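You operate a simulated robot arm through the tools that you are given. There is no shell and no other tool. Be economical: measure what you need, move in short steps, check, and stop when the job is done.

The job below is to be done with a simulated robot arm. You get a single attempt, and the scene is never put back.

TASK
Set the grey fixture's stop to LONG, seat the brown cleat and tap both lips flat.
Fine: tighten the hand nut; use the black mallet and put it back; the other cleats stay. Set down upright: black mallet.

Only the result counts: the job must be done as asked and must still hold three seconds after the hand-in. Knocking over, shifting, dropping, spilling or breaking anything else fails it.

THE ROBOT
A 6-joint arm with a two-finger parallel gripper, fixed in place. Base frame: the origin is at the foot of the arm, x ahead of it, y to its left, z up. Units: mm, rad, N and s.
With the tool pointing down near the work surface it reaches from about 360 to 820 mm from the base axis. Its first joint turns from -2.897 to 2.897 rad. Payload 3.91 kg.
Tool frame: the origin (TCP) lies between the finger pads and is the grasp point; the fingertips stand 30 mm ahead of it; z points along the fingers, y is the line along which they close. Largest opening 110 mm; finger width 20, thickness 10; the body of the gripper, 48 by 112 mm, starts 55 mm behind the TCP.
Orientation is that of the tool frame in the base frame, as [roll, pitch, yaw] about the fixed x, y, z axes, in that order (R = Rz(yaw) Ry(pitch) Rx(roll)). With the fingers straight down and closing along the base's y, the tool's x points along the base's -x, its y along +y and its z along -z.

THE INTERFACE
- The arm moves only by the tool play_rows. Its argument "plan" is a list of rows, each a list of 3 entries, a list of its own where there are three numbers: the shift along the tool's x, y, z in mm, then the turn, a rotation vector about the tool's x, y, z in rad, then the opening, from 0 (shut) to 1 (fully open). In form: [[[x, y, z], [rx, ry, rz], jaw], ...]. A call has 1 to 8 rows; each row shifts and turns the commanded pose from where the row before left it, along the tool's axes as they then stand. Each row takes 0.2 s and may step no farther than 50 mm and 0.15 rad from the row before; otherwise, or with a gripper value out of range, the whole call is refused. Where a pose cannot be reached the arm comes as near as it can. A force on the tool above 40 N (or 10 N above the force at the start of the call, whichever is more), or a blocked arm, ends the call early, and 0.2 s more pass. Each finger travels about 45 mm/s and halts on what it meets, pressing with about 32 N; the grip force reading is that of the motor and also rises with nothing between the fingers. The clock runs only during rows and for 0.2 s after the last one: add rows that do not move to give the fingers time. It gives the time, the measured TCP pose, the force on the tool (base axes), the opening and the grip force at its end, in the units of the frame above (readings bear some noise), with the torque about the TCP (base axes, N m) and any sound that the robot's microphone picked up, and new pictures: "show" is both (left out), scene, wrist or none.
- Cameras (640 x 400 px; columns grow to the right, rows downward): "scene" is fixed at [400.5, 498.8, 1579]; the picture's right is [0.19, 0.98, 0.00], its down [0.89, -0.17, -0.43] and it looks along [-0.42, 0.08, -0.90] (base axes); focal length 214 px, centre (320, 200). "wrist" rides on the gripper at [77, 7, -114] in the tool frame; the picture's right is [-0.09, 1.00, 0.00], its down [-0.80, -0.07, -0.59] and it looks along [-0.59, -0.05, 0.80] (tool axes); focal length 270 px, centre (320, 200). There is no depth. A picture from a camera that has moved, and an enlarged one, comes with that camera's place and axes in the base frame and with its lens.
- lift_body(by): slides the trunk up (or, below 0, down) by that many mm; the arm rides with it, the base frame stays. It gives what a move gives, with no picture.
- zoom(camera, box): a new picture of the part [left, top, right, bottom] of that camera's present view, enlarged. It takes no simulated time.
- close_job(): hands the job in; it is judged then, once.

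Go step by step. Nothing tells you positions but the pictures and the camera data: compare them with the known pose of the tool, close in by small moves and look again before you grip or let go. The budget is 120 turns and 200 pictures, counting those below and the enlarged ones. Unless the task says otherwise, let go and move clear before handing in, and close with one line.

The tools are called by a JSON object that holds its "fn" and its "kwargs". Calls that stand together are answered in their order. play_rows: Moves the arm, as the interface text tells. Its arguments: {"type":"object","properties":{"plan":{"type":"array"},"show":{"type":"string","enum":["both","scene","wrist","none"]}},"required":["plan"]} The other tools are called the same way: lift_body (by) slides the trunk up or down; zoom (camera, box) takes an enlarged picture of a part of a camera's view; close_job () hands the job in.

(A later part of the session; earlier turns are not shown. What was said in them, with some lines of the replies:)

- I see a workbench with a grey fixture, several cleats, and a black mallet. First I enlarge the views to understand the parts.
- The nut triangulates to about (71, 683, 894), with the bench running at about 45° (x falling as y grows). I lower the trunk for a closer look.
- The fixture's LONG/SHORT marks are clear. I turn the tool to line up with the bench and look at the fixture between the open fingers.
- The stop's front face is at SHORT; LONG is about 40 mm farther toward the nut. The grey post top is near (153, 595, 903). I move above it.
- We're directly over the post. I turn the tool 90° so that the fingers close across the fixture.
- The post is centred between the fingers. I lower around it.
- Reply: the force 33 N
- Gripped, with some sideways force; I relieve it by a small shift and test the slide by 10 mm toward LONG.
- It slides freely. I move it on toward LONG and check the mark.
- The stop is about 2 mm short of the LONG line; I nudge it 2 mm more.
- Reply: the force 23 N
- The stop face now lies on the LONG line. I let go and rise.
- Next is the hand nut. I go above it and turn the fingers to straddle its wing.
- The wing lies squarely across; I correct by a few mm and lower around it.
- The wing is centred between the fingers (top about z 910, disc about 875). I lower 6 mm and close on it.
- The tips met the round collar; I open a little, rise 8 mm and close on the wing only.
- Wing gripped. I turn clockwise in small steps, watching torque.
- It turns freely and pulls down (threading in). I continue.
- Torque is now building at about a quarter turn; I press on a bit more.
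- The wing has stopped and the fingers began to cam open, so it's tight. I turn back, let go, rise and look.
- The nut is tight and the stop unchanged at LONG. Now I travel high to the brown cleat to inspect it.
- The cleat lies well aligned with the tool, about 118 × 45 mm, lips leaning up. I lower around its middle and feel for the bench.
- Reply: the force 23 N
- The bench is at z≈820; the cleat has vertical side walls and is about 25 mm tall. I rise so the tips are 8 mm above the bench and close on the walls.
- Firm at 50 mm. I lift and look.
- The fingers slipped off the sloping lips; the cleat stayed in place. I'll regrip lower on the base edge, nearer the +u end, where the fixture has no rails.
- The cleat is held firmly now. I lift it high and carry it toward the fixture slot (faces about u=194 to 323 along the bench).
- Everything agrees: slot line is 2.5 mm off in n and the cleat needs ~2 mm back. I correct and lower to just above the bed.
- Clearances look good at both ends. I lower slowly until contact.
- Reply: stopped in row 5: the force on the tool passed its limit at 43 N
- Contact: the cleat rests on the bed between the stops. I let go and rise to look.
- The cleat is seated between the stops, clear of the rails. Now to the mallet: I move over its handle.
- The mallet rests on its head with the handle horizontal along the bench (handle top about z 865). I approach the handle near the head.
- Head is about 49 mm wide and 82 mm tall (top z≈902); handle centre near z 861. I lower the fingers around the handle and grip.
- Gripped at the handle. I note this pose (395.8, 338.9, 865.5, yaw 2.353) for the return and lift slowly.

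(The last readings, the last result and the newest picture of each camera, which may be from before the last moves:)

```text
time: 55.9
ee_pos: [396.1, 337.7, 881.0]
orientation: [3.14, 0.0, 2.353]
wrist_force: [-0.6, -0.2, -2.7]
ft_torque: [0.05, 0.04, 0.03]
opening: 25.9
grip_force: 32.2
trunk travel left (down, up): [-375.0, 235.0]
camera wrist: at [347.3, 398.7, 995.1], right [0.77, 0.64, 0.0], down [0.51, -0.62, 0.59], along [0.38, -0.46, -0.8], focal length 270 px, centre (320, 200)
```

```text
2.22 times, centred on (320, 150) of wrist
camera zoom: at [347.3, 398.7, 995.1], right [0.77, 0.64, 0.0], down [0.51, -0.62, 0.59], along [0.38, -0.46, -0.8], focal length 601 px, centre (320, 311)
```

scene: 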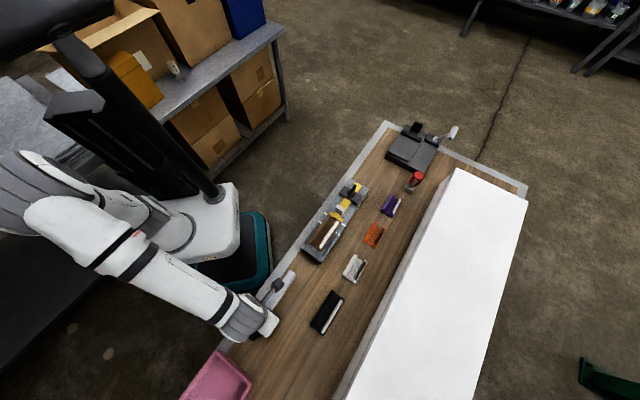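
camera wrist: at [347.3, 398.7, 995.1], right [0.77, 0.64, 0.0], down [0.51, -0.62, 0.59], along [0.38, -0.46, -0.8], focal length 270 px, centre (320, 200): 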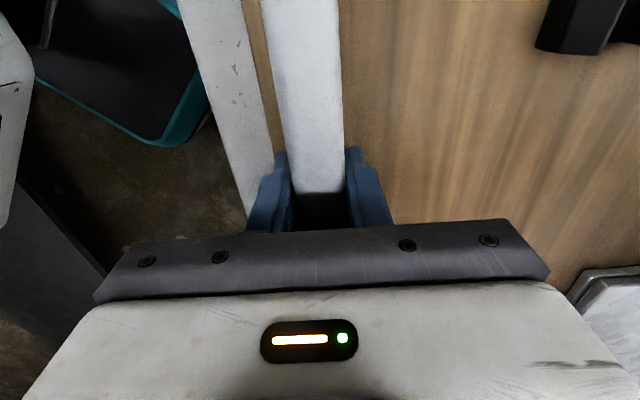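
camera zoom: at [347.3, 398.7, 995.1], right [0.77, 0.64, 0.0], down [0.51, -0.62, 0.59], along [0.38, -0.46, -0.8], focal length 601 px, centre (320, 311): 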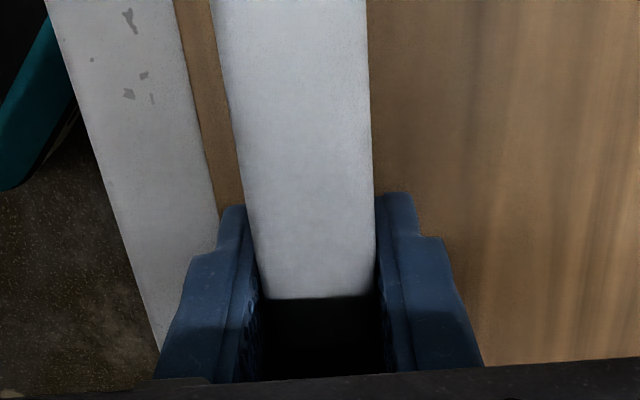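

Held level, weight about 2.7 N. I raise it and turn so that the handle points toward the robot, to stay clear of the post and nut.

{"fn": "play_rows", "kwargs": {"plan": [[[0, 0, -30], [0, 0, 0], 0], [[0, 0, -40], [0, 0, 0], 0], [[0, 0, -40], [0, 0, 0], 0], [[0, 0, 0], [0, 0, -0.131], 0], [[0, 0, 0], [0, 0, -0.131], 0], [[0, 0, 0], [0, 0, -0.131], 0], [[0, 0, 0], [0, 0, -0.131], 0], [[0, 0, 0], [0, 0, -0.131], 0]], "show": "none"}}

{"fn": "play_rows", "kwargs": {"plan": [[[0, 0, 0], [0, 0, -0.131], 0], [[0, 0, 0], [0, 0, -0.131], 0], [[0, 0, 0], [0, 0, -0.131], 0], [[0, 0, 0], [0, 0, -0.131], 0], [[0, 0, 0], [0, 0, -0.131], 0], [[0, 0, 0], [0, 0, -0.131], 0], [[0, 0, 0], [0, 0, -0.132], 0], [[0, 0, 0], [0, 0, 0], 0]], "show": "both"}}

```text
time: 57.7
ee_pos: [395.8, 337.8, 989.0]
orientation: [3.141, 0.0, 3.011]
wrist_force: [0.0, -0.2, -2.8]
ft_torque: [-0.02, 0.08, 0.01]
opening: 25.7
grip_force: 32.8
trunk travel left (down, up): [-375.0, 235.0]
```

```text
time: 59.5
ee_pos: [397.2, 337.5, 989.6]
orientation: [-3.142, 0.0, -2.354]
wrist_force: [0.0, 0.1, -1.4]
ft_torque: [-0.02, 0.03, -0.01]
opening: 25.9
grip_force: 31.7
trunk travel left (down, up): [-375.0, 235.0]
camera wrist: at [338.2, 289.8, 1104.0], right [-0.64, 0.77, 0.0], down [0.62, 0.52, 0.59], along [0.46, 0.38, -0.8], focal length 270 px, centre (320, 200)
```

scene: 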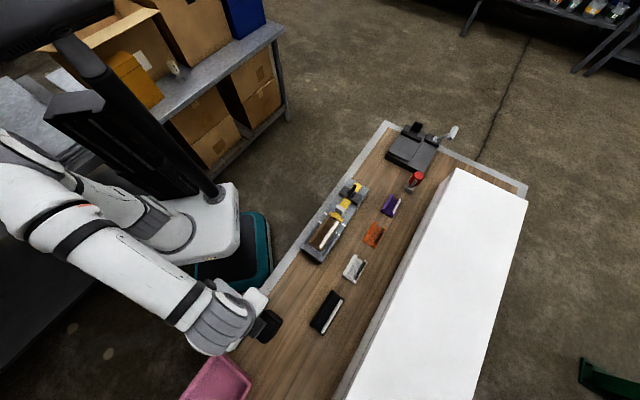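
wrist: 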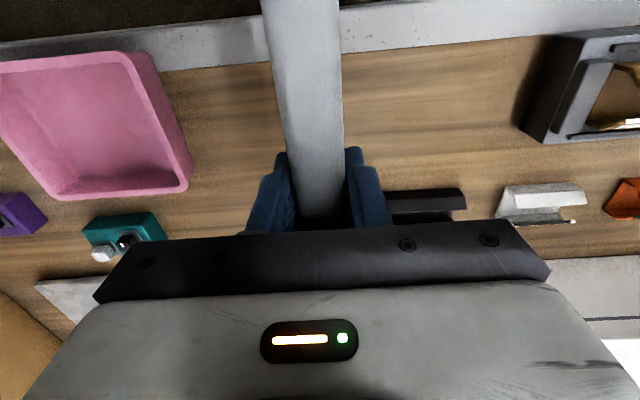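

{"fn": "play_rows", "kwargs": {"plan": [[[6.6, 25, 0], [0, 0, 0], 0], [[6.6, 38, 0], [0, 0, 0], 0], [[6.6, 42, 0], [0, 0, 0], 0], [[6.6, 45, 0], [0, 0, 0], 0], [[6.6, 45, 0], [0, 0, 0], 0], [[6.6, 42, 0], [0, 0, 0], 0], [[6.6, 38, 0], [0, 0, 0], 0], [[6.6, 25, 0], [0, 0, 0], 0]], "show": "wrist"}}

{"fn": "zoom", "kwargs": {"camera": "scene", "box": [280, 180, 380, 280]}}

```text
time: 61.3
ee_pos: [146.6, 512.7, 990.8]
orientation: [-3.14, 0.001, -2.356]
wrist_force: [1.5, -0.1, -2.9]
ft_torque: [-0.03, 0.05, 0.03]
opening: 25.8
grip_force: 32.0
trunk travel left (down, up): [-375.0, 235.0]
camera wrist: at [87.8, 465.3, 1106.1], right [-0.64, 0.77, 0.0], down [0.62, 0.52, 0.59], along [0.46, 0.38, -0.8], focal length 270 px, centre (320, 200)
```

wrist: 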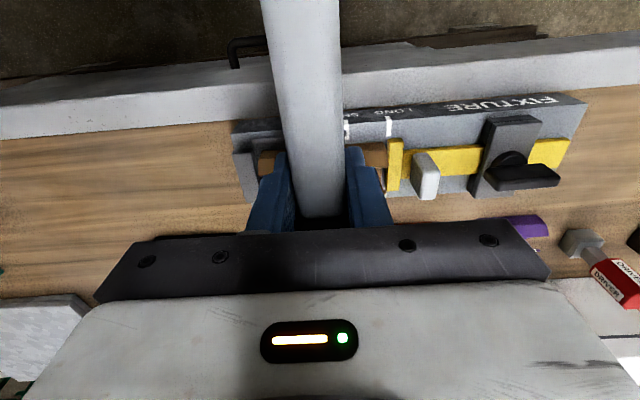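

```text
4.00 times, centred on (330, 230) of scene
camera zoom: at [400.5, 498.8, 1579.0], right [0.19, 0.98, 0.0], down [0.89, -0.17, -0.43], along [-0.42, 0.08, -0.9], focal length 858 px, centre (280, 80)
```

zoom: 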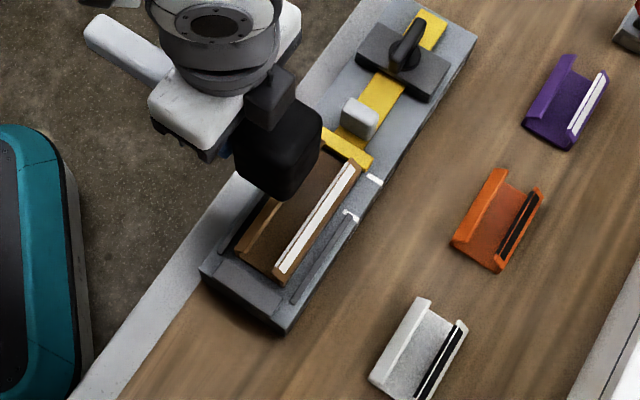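

The head hovers over the robot-side lip. I shift 8 mm toward the robot, lower to just above, and check.

{"fn": "play_rows", "kwargs": {"plan": [[[8, 0, 15], [0, 0, 0], 0], [[0, 0, 20], [0, 0, 0], 0], [[0, 0, 15], [0, 0, 0], 0], [[0, 0, 0], [0, 0, 0], 0]], "show": "none"}}

{"fn": "zoom", "kwargs": {"camera": "scene", "box": [290, 190, 365, 265]}}

```text
time: 62.3
ee_pos: [141.7, 506.9, 939.7]
orientation: [-3.14, -0.001, -2.357]
wrist_force: [-0.1, -0.2, -2.5]
ft_torque: [-0.06, 0.05, -0.02]
opening: 25.9
grip_force: 31.7
trunk travel left (down, up): [-375.0, 235.0]
```

```text
5.33 times, centred on (328, 228) of scene
camera zoom: at [400.5, 498.8, 1579.0], right [0.19, 0.98, 0.0], down [0.89, -0.17, -0.43], along [-0.42, 0.08, -0.9], focal length 1144 px, centre (280, 53)
```

zoom: 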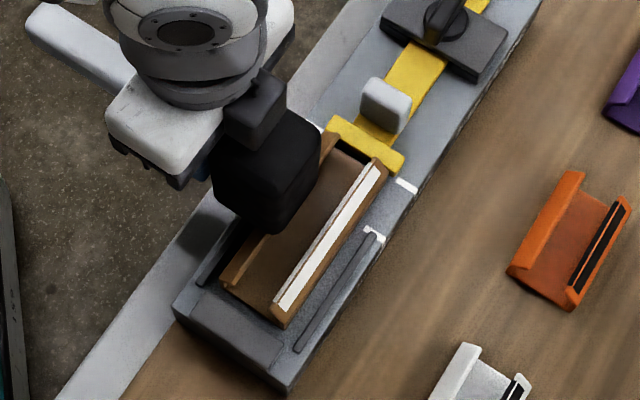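

{"fn": "play_rows", "kwargs": {"plan": [[[-8, 0, 0], [0, 0, 0], 0], [[0, 0, 20], [0, 0, 0], 0], [[0, 0, -25], [0, 0, 0], 0], [[0, 0, 0], [0, 0, 0], 0]], "show": "none"}}

{"fn": "zoom", "kwargs": {"camera": "scene", "box": [290, 190, 365, 265]}}

```text
time: 63.3
ee_pos: [149.4, 512.5, 944.8]
orientation: [-3.138, -0.002, -2.357]
wrist_force: [-0.7, -0.4, -2.8]
ft_torque: [-0.04, 0.07, 0.03]
opening: 25.7
grip_force: 32.4
trunk travel left (down, up): [-375.0, 235.0]
```

```text
5.33 times, centred on (328, 228) of scene
camera zoom: at [400.5, 498.8, 1579.0], right [0.19, 0.98, 0.0], down [0.89, -0.17, -0.43], along [-0.42, 0.08, -0.9], focal length 1144 px, centre (280, 53)
```

zoom: 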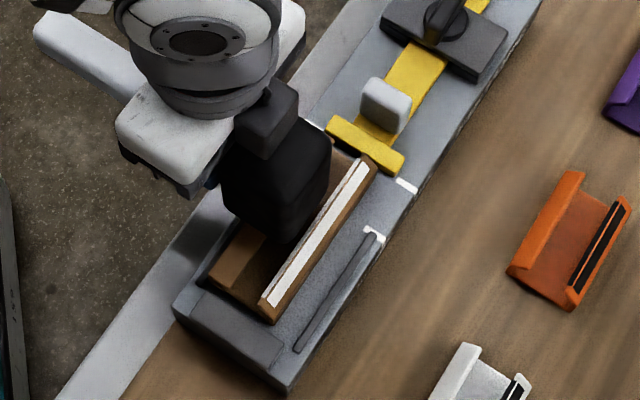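

The near lip looks lower, but the cleat moved a bit toward the robot. I raise the mallet aside to inspect.

{"fn": "play_rows", "kwargs": {"plan": [[[10, 0, -25], [0, 0, 0], 0], [[45, 0, -20], [0, 0, 0], 0], [[45, 0, 0], [0, 0, 0], 0], [[0, 0, 0], [0, 0, 0], 0]], "show": "none"}}

{"fn": "zoom", "kwargs": {"camera": "scene", "box": [300, 200, 360, 265]}}

```text
time: 64.3
ee_pos: [77.7, 440.5, 986.8]
orientation: [-3.141, 0.001, -2.355]
wrist_force: [-0.7, -0.1, -2.7]
ft_torque: [-0.1, 0.03, 0.01]
opening: 26.1
grip_force: 31.8
trunk travel left (down, up): [-375.0, 235.0]
```

```text
6.15 times, centred on (330, 232) of scene
camera zoom: at [400.5, 498.8, 1579.0], right [0.19, 0.98, 0.0], down [0.89, -0.17, -0.43], along [-0.42, 0.08, -0.9], focal length 1320 px, centre (258, 0)
```

zoom: 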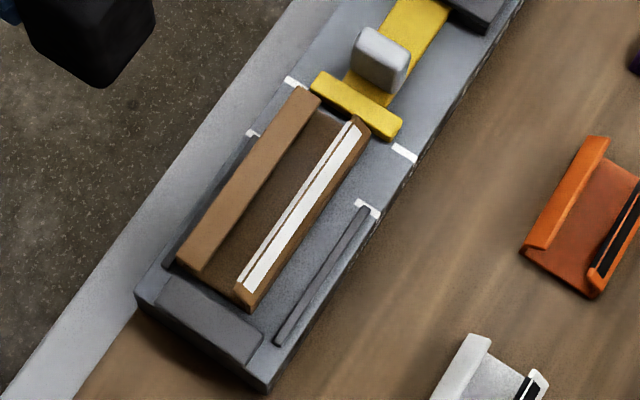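

{"fn": "zoom", "kwargs": {"camera": "scene", "box": [310, 225, 340, 255]}}

{"fn": "zoom", "kwargs": {"camera": "scene", "box": [328, 205, 358, 235]}}

```text
13.33 times, centred on (325, 240) of scene
camera zoom: at [400.5, 498.8, 1579.0], right [0.19, 0.98, 0.0], down [0.89, -0.17, -0.43], along [-0.42, 0.08, -0.9], focal length 2860 px, centre (253, -333)
```

zoom: 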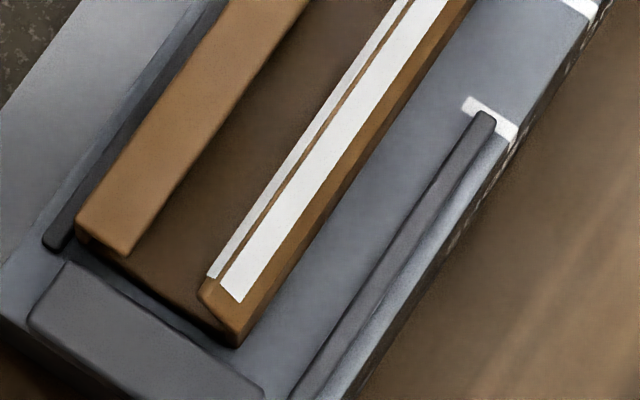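

```text
13.33 times, centred on (343, 220) of scene
camera zoom: at [400.5, 498.8, 1579.0], right [0.19, 0.98, 0.0], down [0.89, -0.17, -0.43], along [-0.42, 0.08, -0.9], focal length 2860 px, centre (13, -67)
```

zoom: 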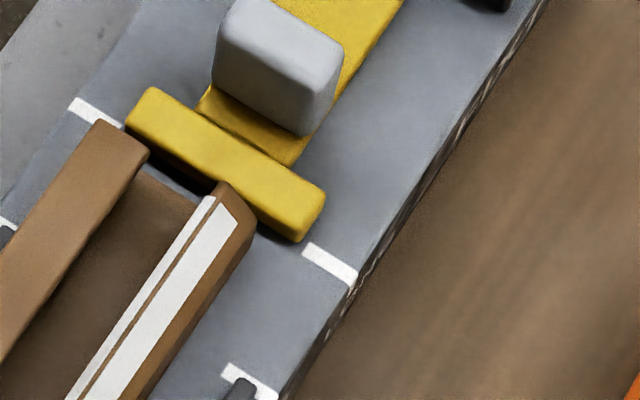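

The near lip now lies flat. Next the far (striped) lip: I bring the head over it.

{"fn": "play_rows", "kwargs": {"plan": [[[-35, 1, 0], [0, 0, 0], 0], [[-40, 0, 0], [0, 0, 0], 0], [[-40, 0, 0], [0, 0, 0], 0], [[-25, 0, 15], [0, 0, 0], 0], [[0, 0, 20], [0, 0, 0], 0], [[0, 0, 10], [0, 0, 0], 0], [[0, 0, 0], [0, 0, 0], 0]], "show": "none"}}

{"fn": "zoom", "kwargs": {"camera": "scene", "box": [300, 190, 375, 265]}}

```text
time: 65.9
ee_pos: [173.9, 541.4, 944.5]
orientation: [3.142, -0.001, -2.357]
wrist_force: [-0.2, 0.0, -2.3]
ft_torque: [-0.08, 0.06, 0.0]
opening: 25.6
grip_force: 31.8
trunk travel left (down, up): [-375.0, 235.0]
```

```text
5.33 times, centred on (338, 228) of scene
camera zoom: at [400.5, 498.8, 1579.0], right [0.19, 0.98, 0.0], down [0.89, -0.17, -0.43], along [-0.42, 0.08, -0.9], focal length 1144 px, centre (227, 53)
```

zoom: 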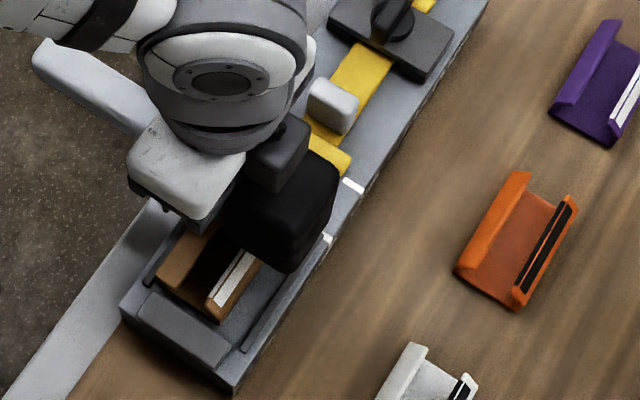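

{"fn": "play_rows", "kwargs": {"plan": [[[0, 0, 5], [0, 0, 0], 0], [[0, 0, 20], [0, 0, 0], 0], [[0, 0, -25], [0, 0, 0], 0], [[10, 0, -25], [0, 0, 0], 0], [[45, 0, -20], [0, 0, 0], 0], [[45, 0, 0], [0, 0, 0], 0], [[45, 0, 0], [0, 0, 0], 0], [[0, 0, 0], [0, 0, 0], 0]], "show": "none"}}

{"fn": "zoom", "kwargs": {"camera": "scene", "box": [300, 200, 360, 265]}}

{"fn": "zoom", "kwargs": {"camera": "scene", "box": [310, 225, 340, 255]}}

```text
time: 67.7
ee_pos: [75.1, 437.6, 988.5]
orientation: [-3.14, -0.001, -2.358]
wrist_force: [0.0, 0.7, -2.6]
ft_torque: [-0.05, 0.05, 0.03]
opening: 25.8
grip_force: 32.4
trunk travel left (down, up): [-375.0, 235.0]
```

```text
6.15 times, centred on (330, 232) of scene
camera zoom: at [400.5, 498.8, 1579.0], right [0.19, 0.98, 0.0], down [0.89, -0.17, -0.43], along [-0.42, 0.08, -0.9], focal length 1320 px, centre (258, 0)
```

zoom: 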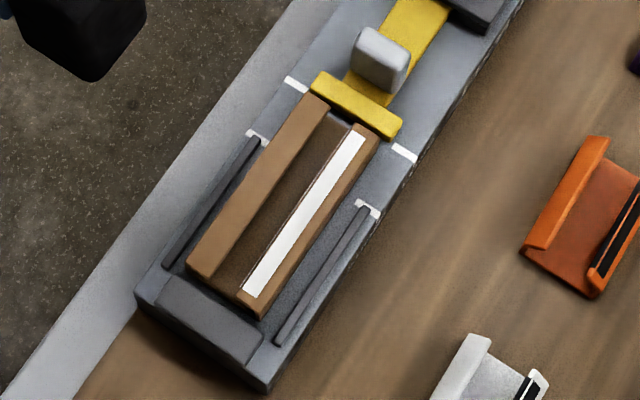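

```text
13.33 times, centred on (325, 240) of scene
camera zoom: at [400.5, 498.8, 1579.0], right [0.19, 0.98, 0.0], down [0.89, -0.17, -0.43], along [-0.42, 0.08, -0.9], focal length 2860 px, centre (253, -333)
```

zoom: 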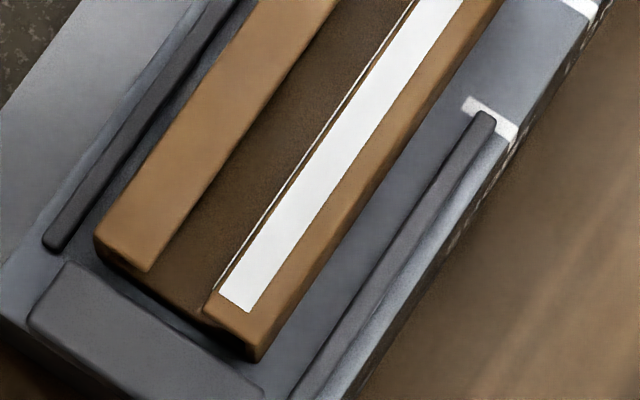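

{"fn": "zoom", "kwargs": {"camera": "scene", "box": [315, 240, 329, 254]}}

{"fn": "zoom", "kwargs": {"camera": "scene", "box": [330, 212, 346, 228]}}

```text
16.00 times, centred on (322, 247) of scene
camera zoom: at [400.5, 498.8, 1579.0], right [0.19, 0.98, 0.0], down [0.89, -0.17, -0.43], along [-0.42, 0.08, -0.9], focal length 3432 px, centre (288, -552)
```

zoom: 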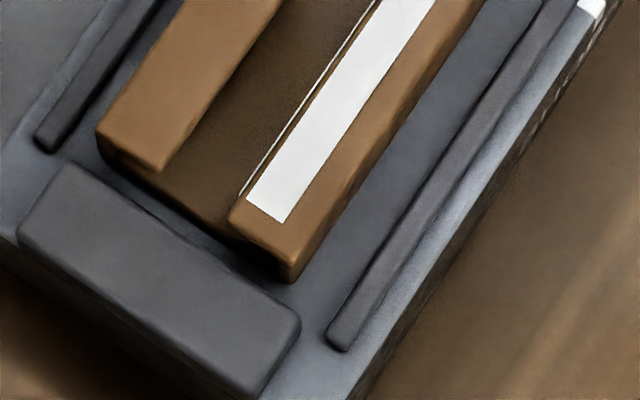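

```text
16.00 times, centred on (338, 220) of scene
camera zoom: at [400.5, 498.8, 1579.0], right [0.19, 0.98, 0.0], down [0.89, -0.17, -0.43], along [-0.42, 0.08, -0.9], focal length 3432 px, centre (32, -120)
```

zoom: 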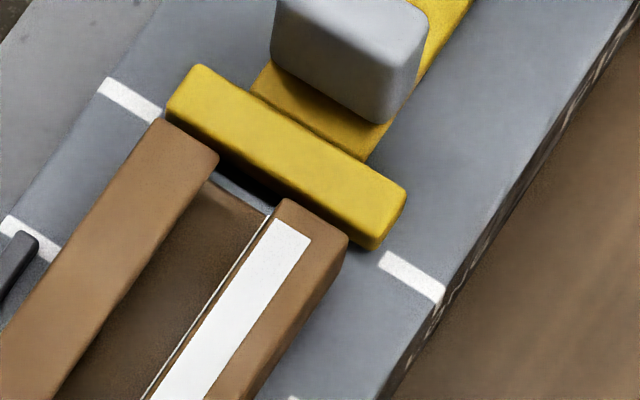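

Both lips are nearly flat, but the striped one may still be slightly raised. I go back for a second, firmer tap.

{"fn": "play_rows", "kwargs": {"plan": [[[-40, 1, 0], [0, 0, 0], 0], [[-45, 0, 0], [0, 0, 0], 0], [[-40, 0, 0], [0, 0, 0], 0], [[-22, 0, 15], [0, 0, 0], 0], [[0, 0, 20], [0, 0, 0], 0], [[0, 0, 18], [0, 0, 0], 0], [[0, 0, 0], [0, 0, 0], 0]], "show": "none"}}

```text
time: 69.3
ee_pos: [175.0, 544.0, 934.4]
orientation: [-3.14, -0.001, -2.356]
wrist_force: [0.5, 1.1, -2.5]
ft_torque: [-0.08, 0.04, 0.01]
opening: 25.9
grip_force: 32.3
trunk travel left (down, up): [-375.0, 235.0]
```

{"fn": "play_rows", "kwargs": {"plan": [[[0, 0, 18], [0, 0, 0], 0]], "show": "none"}}

```text
time: 69.7
ee_pos: [173.8, 544.5, 925.7]
orientation: [3.136, 0.011, -2.355]
wrist_force: [10.7, -9.2, 22.7]
ft_torque: [-0.69, -1.18, -0.31]
opening: 24.9
grip_force: 28.9
trunk travel left (down, up): [-375.0, 235.0]
```

Firm contact at head bottom z≈880. I rise and go to the near lip for the same second tap.

{"fn": "play_rows", "kwargs": {"plan": [[[0, 0, -18], [0, 0, 0], 0], [[0, 0, -10], [0, 0, 0], 0], [[36, 0, 0], [0, 0, 0], 0], [[0, 0, 10], [0, 0, 0], 0], [[0, 0, 0], [0, 0, 0], 0]], "show": "none"}}

{"fn": "zoom", "kwargs": {"camera": "scene", "box": [300, 190, 375, 265]}}

```text
time: 70.9
ee_pos: [150.1, 517.3, 935.5]
orientation: [-3.14, 0.001, -2.356]
wrist_force: [0.1, 0.3, -3.2]
ft_torque: [-0.08, 0.08, 0.01]
opening: 25.9
grip_force: 31.8
trunk travel left (down, up): [-375.0, 235.0]
```

```text
5.33 times, centred on (338, 228) of scene
camera zoom: at [400.5, 498.8, 1579.0], right [0.19, 0.98, 0.0], down [0.89, -0.17, -0.43], along [-0.42, 0.08, -0.9], focal length 1144 px, centre (227, 53)
```

zoom: 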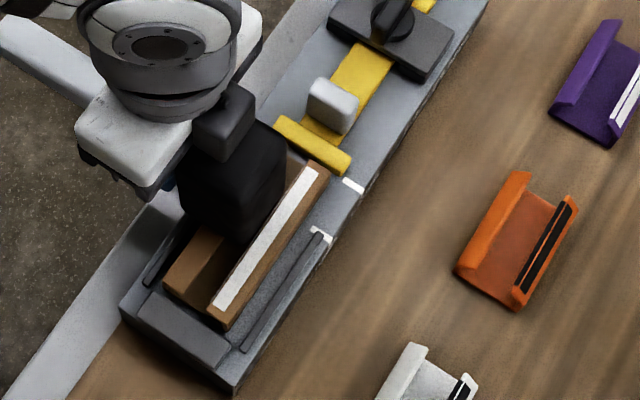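

{"fn": "play_rows", "kwargs": {"plan": [[[0, 0, 16], [0, 0, 0], 0]], "show": "none"}}

{"fn": "play_rows", "kwargs": {"plan": [[[0, 0, -16], [0, 0, 0], 0], [[5, 0, -30], [0, 0, 0], 0], [[45, 0, -20], [0, 0, 0], 0], [[45, 0, 0], [0, 0, 0], 0], [[0, 0, 0], [0, 0, 0], 0]], "show": "none"}}

{"fn": "zoom", "kwargs": {"camera": "scene", "box": [300, 200, 360, 265]}}

{"fn": "zoom", "kwargs": {"camera": "scene", "box": [315, 240, 329, 254]}}

{"fn": "zoom", "kwargs": {"camera": "scene", "box": [330, 212, 346, 228]}}

```text
time: 71.3
ee_pos: [148.7, 518.7, 924.0]
orientation: [3.139, 0.008, -2.356]
wrist_force: [-1.2, -1.9, 26.0]
ft_torque: [0.34, -0.75, -0.07]
opening: 25.8
grip_force: 31.6
trunk travel left (down, up): [-375.0, 235.0]
```

```text
time: 72.5
ee_pos: [82.4, 449.9, 986.4]
orientation: [-3.139, 0.0, -2.356]
wrist_force: [-0.2, 0.2, -2.1]
ft_torque: [-0.06, 0.07, 0.02]
opening: 25.9
grip_force: 32.6
trunk travel left (down, up): [-375.0, 235.0]
```

```text
6.15 times, centred on (330, 232) of scene
camera zoom: at [400.5, 498.8, 1579.0], right [0.19, 0.98, 0.0], down [0.89, -0.17, -0.43], along [-0.42, 0.08, -0.9], focal length 1320 px, centre (258, 0)
```

zoom: 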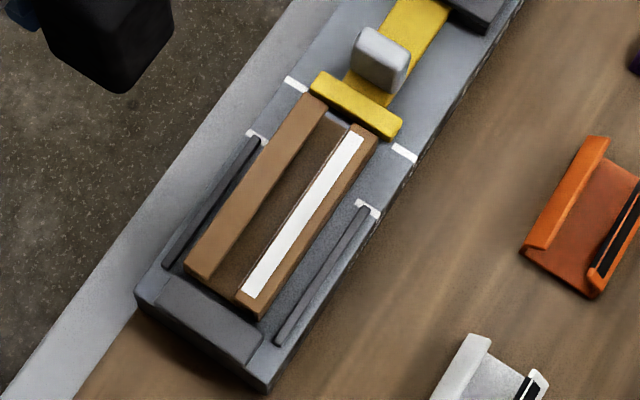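

```text
16.00 times, centred on (322, 247) of scene
camera zoom: at [400.5, 498.8, 1579.0], right [0.19, 0.98, 0.0], down [0.89, -0.17, -0.43], along [-0.42, 0.08, -0.9], focal length 3432 px, centre (288, -552)
```

zoom: 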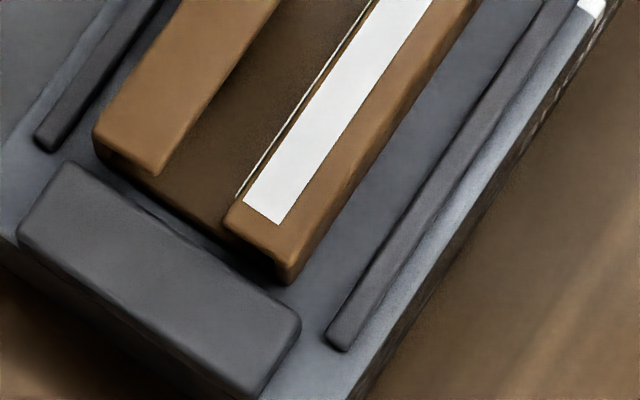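

```text
16.00 times, centred on (338, 220) of scene
camera zoom: at [400.5, 498.8, 1579.0], right [0.19, 0.98, 0.0], down [0.89, -0.17, -0.43], along [-0.42, 0.08, -0.9], focal length 3432 px, centre (32, -120)
```

zoom: 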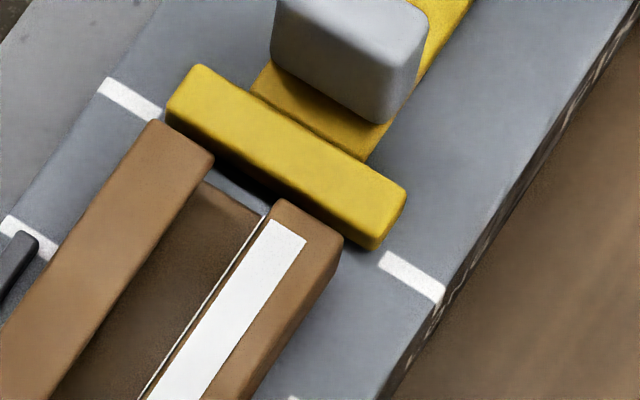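

Both lips now read the same flat height and the cleat is centred. I carry the mallet back to its place.

{"fn": "play_rows", "kwargs": {"plan": [[[-10, -30, 0], [0, 0, 0], 0], [[-20, -40, 0], [0, 0, 0], 0], [[-20, -40, 0], [0, 0, 0], 0], [[-20, -40, 0], [0, 0, 0], 0], [[-20, -40, 0], [0, 0, 0], 0], [[-20, -40, 0], [0, 0, 0], 0], [[-20, -40, 0], [0, 0, 0], 0], [[-13.5, -30, 0], [0, 0, 0], 0]], "show": "none"}}

{"fn": "play_rows", "kwargs": {"plan": [[[0, 0, 0], [0, 0, 0.131], 0], [[0, 0, 0], [0, 0, 0.131], 0], [[0, 0, 0], [0, 0, 0.131], 0], [[0, 0, 0], [0, 0, 0.131], 0], [[0, 0, 0], [0, 0, 0.131], 0], [[0, 0, 0], [0, 0, 0.131], 0], [[0, 0, 0], [0, 0, 0], 0]], "show": "none"}}

{"fn": "play_rows", "kwargs": {"plan": [[[0, 0, 0], [0, 0, 0.131], 0], [[0, 0, 0], [0, 0, 0.131], 0], [[0, 0, 0], [0, 0, 0.131], 0], [[0, 0, 0], [0, 0, 0.131], 0], [[0, 0, 0], [0, 0, 0.131], 0], [[0, 0, 0], [0, 0, 0.132], 0], [[0, 0, 0], [0, 0, 0], 0]], "show": "wrist"}}

```text
time: 74.3
ee_pos: [397.7, 338.9, 987.1]
orientation: [3.14, -0.001, -2.357]
wrist_force: [0.3, 0.5, -1.6]
ft_torque: [-0.08, 0.03, -0.01]
opening: 25.8
grip_force: 32.5
trunk travel left (down, up): [-375.0, 235.0]
```

```text
time: 75.9
ee_pos: [396.7, 340.1, 987.1]
orientation: [-3.141, 0.001, 3.138]
wrist_force: [-0.2, 0.2, -3.2]
ft_torque: [0.0, 0.09, 0.01]
opening: 26.1
grip_force: 31.7
trunk travel left (down, up): [-375.0, 235.0]
```

```text
time: 77.5
ee_pos: [396.7, 341.3, 988.4]
orientation: [-3.141, 0.0, 2.352]
wrist_force: [-0.6, -0.3, -2.7]
ft_torque: [0.05, 0.07, -0.01]
opening: 25.9
grip_force: 31.7
trunk travel left (down, up): [-375.0, 235.0]
camera wrist: at [347.3, 401.6, 1101.9], right [0.77, 0.64, 0.0], down [0.51, -0.62, 0.59], along [0.38, -0.46, -0.8], focal length 270 px, centre (320, 200)
```

wrist: 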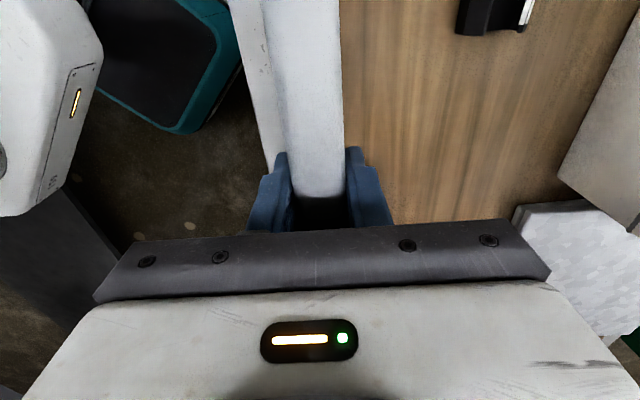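

{"fn": "play_rows", "kwargs": {"plan": [[[-0.6, -1.8, 30], [0, 0, 0], 0], [[0, 0, 40], [0, 0, 0], 0], [[0, 0, 30], [0, 0, 0], 0], [[0, 0, 10], [0, 0, 0], 0], [[0, 0, 0], [0, 0, 0], 0]], "show": "wrist"}}

```text
time: 78.7
ee_pos: [395.3, 337.4, 876.0]
orientation: [3.141, 0.0, 2.353]
wrist_force: [-0.3, 0.7, -3.1]
ft_torque: [0.08, 0.05, -0.01]
opening: 25.8
grip_force: 31.8
trunk travel left (down, up): [-375.0, 235.0]
camera wrist: at [346.2, 398.4, 990.6], right [0.77, 0.64, 0.0], down [0.51, -0.62, 0.59], along [0.38, -0.46, -0.8], focal length 270 px, centre (320, 200)
```

wrist: 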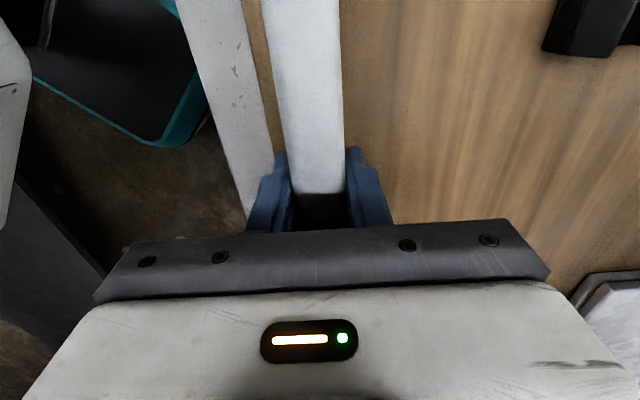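

{"fn": "play_rows", "kwargs": {"plan": [[[0, 0, 5], [0, 0, 0], 0], [[0, 0, 3], [0, 0, 0], 0], [[0, 0, 1.5], [0, 0, 0], 0], [[0, 0, 1], [0, 0, 0], 0], [[0, 0, 0], [0, 0, 0], 0]], "show": "none"}}

```text
time: 79.9
ee_pos: [395.8, 338.3, 866.0]
orientation: [3.142, 0.001, 2.353]
wrist_force: [0.8, 0.1, -3.0]
ft_torque: [0.03, 0.01, 0.0]
opening: 25.5
grip_force: 32.0
trunk travel left (down, up): [-375.0, 235.0]
```

{"fn": "play_rows", "kwargs": {"plan": [[[0, 0, 1], [0, 0, 0], 0], [[0, 0, 0], [0, 0, 0], 0]], "show": "none"}}

```text
time: 80.5
ee_pos: [398.0, 338.8, 865.2]
orientation: [-3.141, -0.002, 2.354]
wrist_force: [0.6, -0.6, -2.7]
ft_torque: [0.05, 0.02, 0.0]
opening: 26.0
grip_force: 31.8
trunk travel left (down, up): [-375.0, 235.0]
```

Still carrying the weight; I go down in half-millimetre steps until contact.

{"fn": "play_rows", "kwargs": {"plan": [[[0, 0, 0.7], [0, 0, 0], 0], [[0, 0, 0.7], [0, 0, 0], 0], [[0, 0, 0], [0, 0, 0], 0]], "show": "none"}}

```text
time: 81.3
ee_pos: [396.8, 338.7, 864.0]
orientation: [3.141, 0.0, 2.353]
wrist_force: [-0.9, -0.4, -1.7]
ft_torque: [0.04, 0.07, -0.01]
opening: 25.7
grip_force: 31.7
trunk travel left (down, up): [-375.0, 235.0]
```

{"fn": "play_rows", "kwargs": {"plan": [[[0, 0, 0.8], [0, 0, 0], 0], [[0, 0, 0.8], [0, 0, 0], 0], [[0, 0, 0], [0, 0, 0], 0]], "show": "none"}}

```text
time: 82.1
ee_pos: [396.4, 339.5, 863.8]
orientation: [3.139, 0.0, 2.353]
wrist_force: [5.9, 2.0, 15.5]
ft_torque: [-0.34, -0.03, 0.15]
opening: 25.8
grip_force: 31.4
trunk travel left (down, up): [-375.0, 235.0]
```

Contact with the bench. I ease off slightly, release and rise.

{"fn": "play_rows", "kwargs": {"plan": [[[0, 0, -0.8], [0, 0, 0], 0], [[0, 0, 0], [0, 0, 0], 0.3], [[0, 0, 0], [0, 0, 0], 0.5], [[0, 0, 0], [0, 0, 0], 0.6], [[0, 0, -30], [0, 0, 0], 0.6], [[0, 0, -40], [0, 0, 0], 0.6], [[0, 0, -45], [0, 0, 0], 0.6], [[0, 0, 0], [0, 0, 0], 0.6]], "show": "wrist"}}

```text
time: 83.9
ee_pos: [395.7, 338.8, 976.7]
orientation: [-3.141, 0.001, 2.351]
wrist_force: [0.8, -0.2, -0.6]
ft_torque: [0.0, 0.01, 0.05]
opening: 66.0
grip_force: 0.0
trunk travel left (down, up): [-375.0, 235.0]
camera wrist: at [346.4, 399.2, 1091.5], right [0.77, 0.64, 0.0], down [0.51, -0.62, 0.59], along [0.38, -0.46, -0.8], focal length 270 px, centre (320, 200)
```

wrist: 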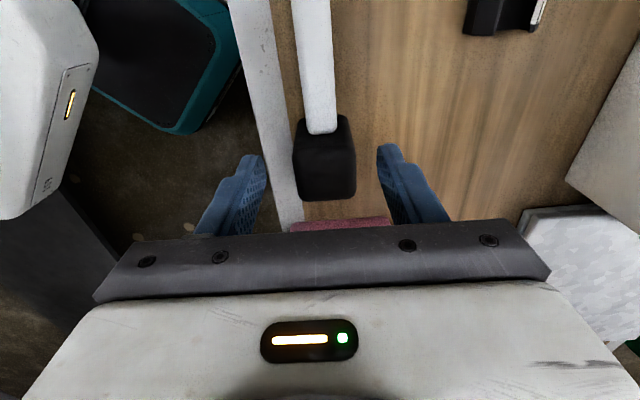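

The mallet stands as before. I move clear toward the robot and check the whole scene.

{"fn": "play_rows", "kwargs": {"plan": [[[0, -20, -45], [0, 0, 0], 0.6], [[20, -40, -25], [0, 0, 0], 0.6], [[30, -40, 0], [0, 0, 0], 0.6], [[30, -30, 0], [0, 0, 0], 0.6], [[0, 0, 0], [0, 0, 0], 0.6]], "show": "scene"}}

{"fn": "zoom", "kwargs": {"camera": "scene", "box": [230, 260, 310, 350]}}

{"fn": "zoom", "kwargs": {"camera": "scene", "box": [290, 170, 390, 270]}}

```text
refused: row 2 steps farther than a row can; nothing moved
```

```text
4.44 times, centred on (270, 305) of scene
camera zoom: at [400.5, 498.8, 1579.0], right [0.19, 0.98, 0.0], down [0.89, -0.17, -0.43], along [-0.42, 0.08, -0.9], focal length 953 px, centre (542, -267)
```

zoom: 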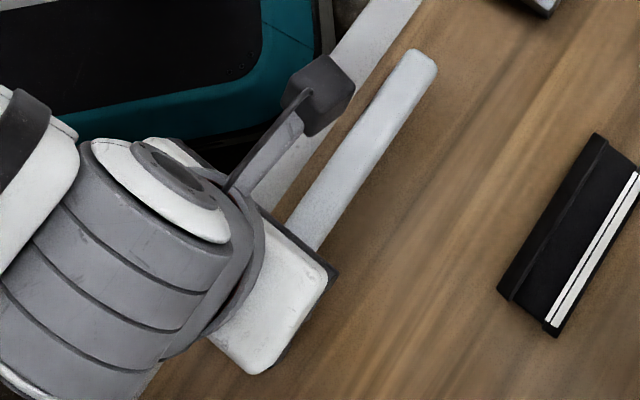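

```text
4.00 times, centred on (340, 220) of scene
camera zoom: at [400.5, 498.8, 1579.0], right [0.19, 0.98, 0.0], down [0.89, -0.17, -0.43], along [-0.42, 0.08, -0.9], focal length 858 px, centre (240, 120)
```

zoom: 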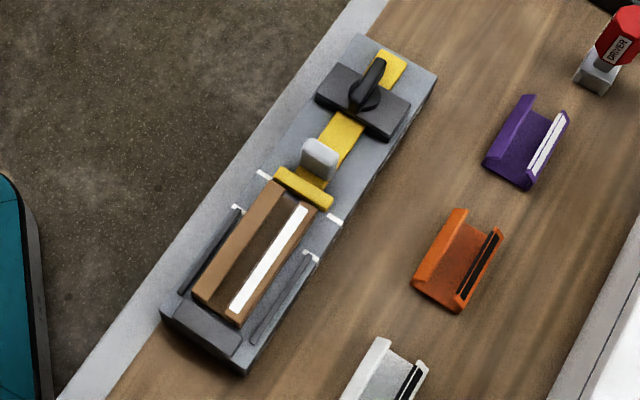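

{"fn": "play_rows", "kwargs": {"plan": [[[0, -20, -40], [0, 0, 0], 0.6], [[20, -35, -20], [0, 0, 0], 0.6], [[30, -35, 0], [0, 0, 0], 0.6], [[30, -30, 0], [0, 0, 0], 0.6], [[30, -20, 0], [0, 0, 0], 0.6], [[0, 0, 0], [0, 0, 0], 0.6]], "show": "scene"}}

{"fn": "zoom", "kwargs": {"camera": "scene", "box": [230, 260, 310, 350]}}

{"fn": "zoom", "kwargs": {"camera": "scene", "box": [300, 200, 360, 265]}}

```text
time: 85.3
ee_pos: [218.5, 320.1, 1039.4]
orientation: [3.141, 0.002, 2.352]
wrist_force: [-0.3, 0.1, 0.4]
ft_torque: [0.01, 0.02, -0.01]
opening: 66.3
grip_force: 0.0
trunk travel left (down, up): [-375.0, 235.0]
```

scene: 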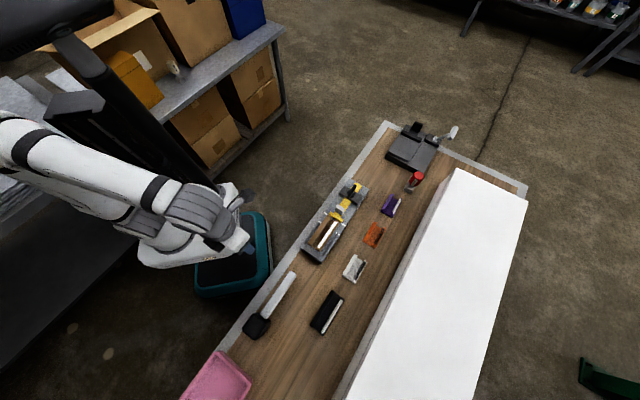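

```text
4.44 times, centred on (270, 305) of scene
camera zoom: at [400.5, 498.8, 1579.0], right [0.19, 0.98, 0.0], down [0.89, -0.17, -0.43], along [-0.42, 0.08, -0.9], focal length 953 px, centre (542, -267)
```

zoom: 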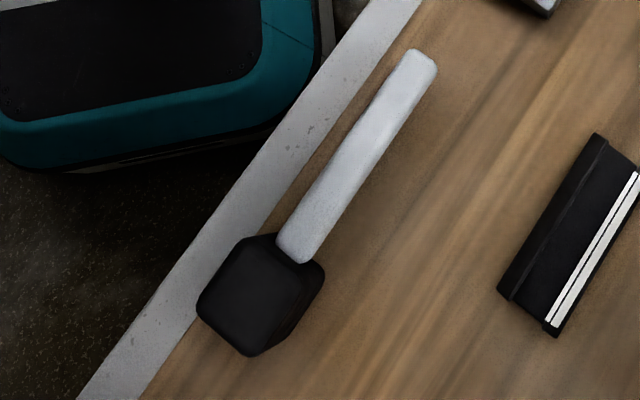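

```text
6.15 times, centred on (330, 232) of scene
camera zoom: at [400.5, 498.8, 1579.0], right [0.19, 0.98, 0.0], down [0.89, -0.17, -0.43], along [-0.42, 0.08, -0.9], focal length 1320 px, centre (258, 0)
```

zoom: 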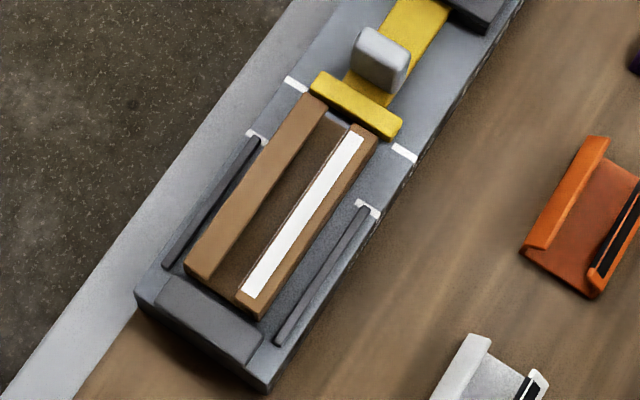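

The mallet is back exactly in place. One last check of lip flatness from the wrist camera, end-on.

{"fn": "play_rows", "kwargs": {"plan": [[[34, 18.5, 0], [0, 0, 0], 0.6], [[34, 18.5, 0], [0, 0, 0], 0.6], [[34, 18.5, 0], [0, 0, 0], 0.6], [[34, 18.5, 0], [0, 0, 0], 0.6], [[34, 18.5, 0], [0, 0, 0], 0.6], [[34, 18.5, 10], [0, 0, 0], 0.6], [[34, 18.5, 20], [0, 0, 0], 0.6], [[34, 18.5, 20], [0, 0, 0], 0.6]], "show": "wrist"}}

{"fn": "zoom", "kwargs": {"camera": "wrist", "box": [240, 90, 400, 230]}}

```text
time: 87.1
ee_pos: [131.4, 617.5, 986.9]
orientation: [-3.141, 0.002, 2.352]
wrist_force: [0.0, -0.1, -0.2]
ft_torque: [0.01, -0.05, -0.04]
opening: 65.9
grip_force: 0.1
trunk travel left (down, up): [-375.0, 235.0]
camera wrist: at [82.6, 677.8, 1102.5], right [0.77, 0.64, 0.0], down [0.51, -0.62, 0.6], along [0.38, -0.46, -0.8], focal length 270 px, centre (320, 200)
```

wrist: 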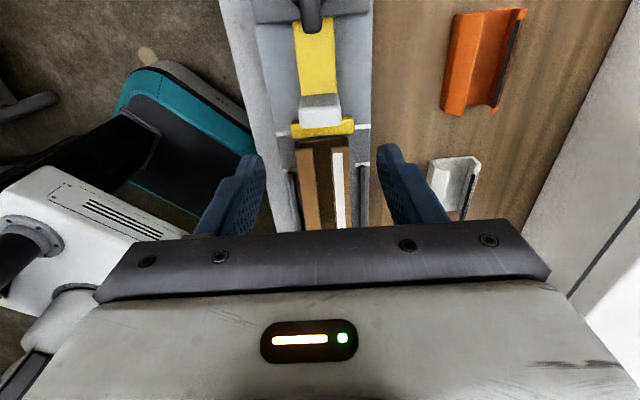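

```text
2.86 times, centred on (320, 160) of wrist
camera zoom: at [82.6, 677.8, 1102.5], right [0.77, 0.64, 0.0], down [0.51, -0.62, 0.6], along [0.38, -0.46, -0.8], focal length 772 px, centre (320, 314)
```

zoom: 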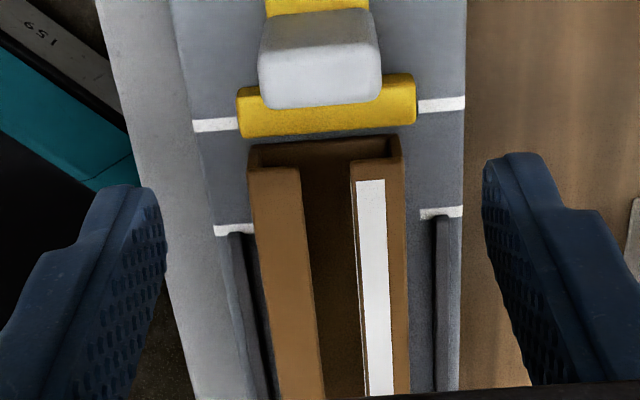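

Both lips are flat, the stop is at LONG and the cleat sits between the rails. I rise clear and hand in.

{"fn": "play_rows", "kwargs": {"plan": [[[0, 0, -40], [0, 0, 0], 0.6], [[0, -40, -20], [0, 0, 0], 0.6], [[0, -45, 0], [0, 0, 0], 0.6], [[0, 0, 0], [0, 0, 0], 0.6]], "show": "none"}}

{"fn": "close_job", "kwargs": {}}

```text
time: 88.1
ee_pos: [71.0, 554.9, 1049.3]
orientation: [-3.141, 0.004, 2.354]
wrist_force: [-0.6, 0.2, 0.4]
ft_torque: [0.01, -0.02, 0.01]
opening: 66.1
grip_force: 0.1
trunk travel left (down, up): [-375.0, 235.0]
```

```text
The job is handed in.
```

The job is handed in: the stop is on the LONG mark with the hand nut tightened, the brown cleat is seated with both lips tapped flat, the black mallet is back in its place upright, and the other cleats were not touched.
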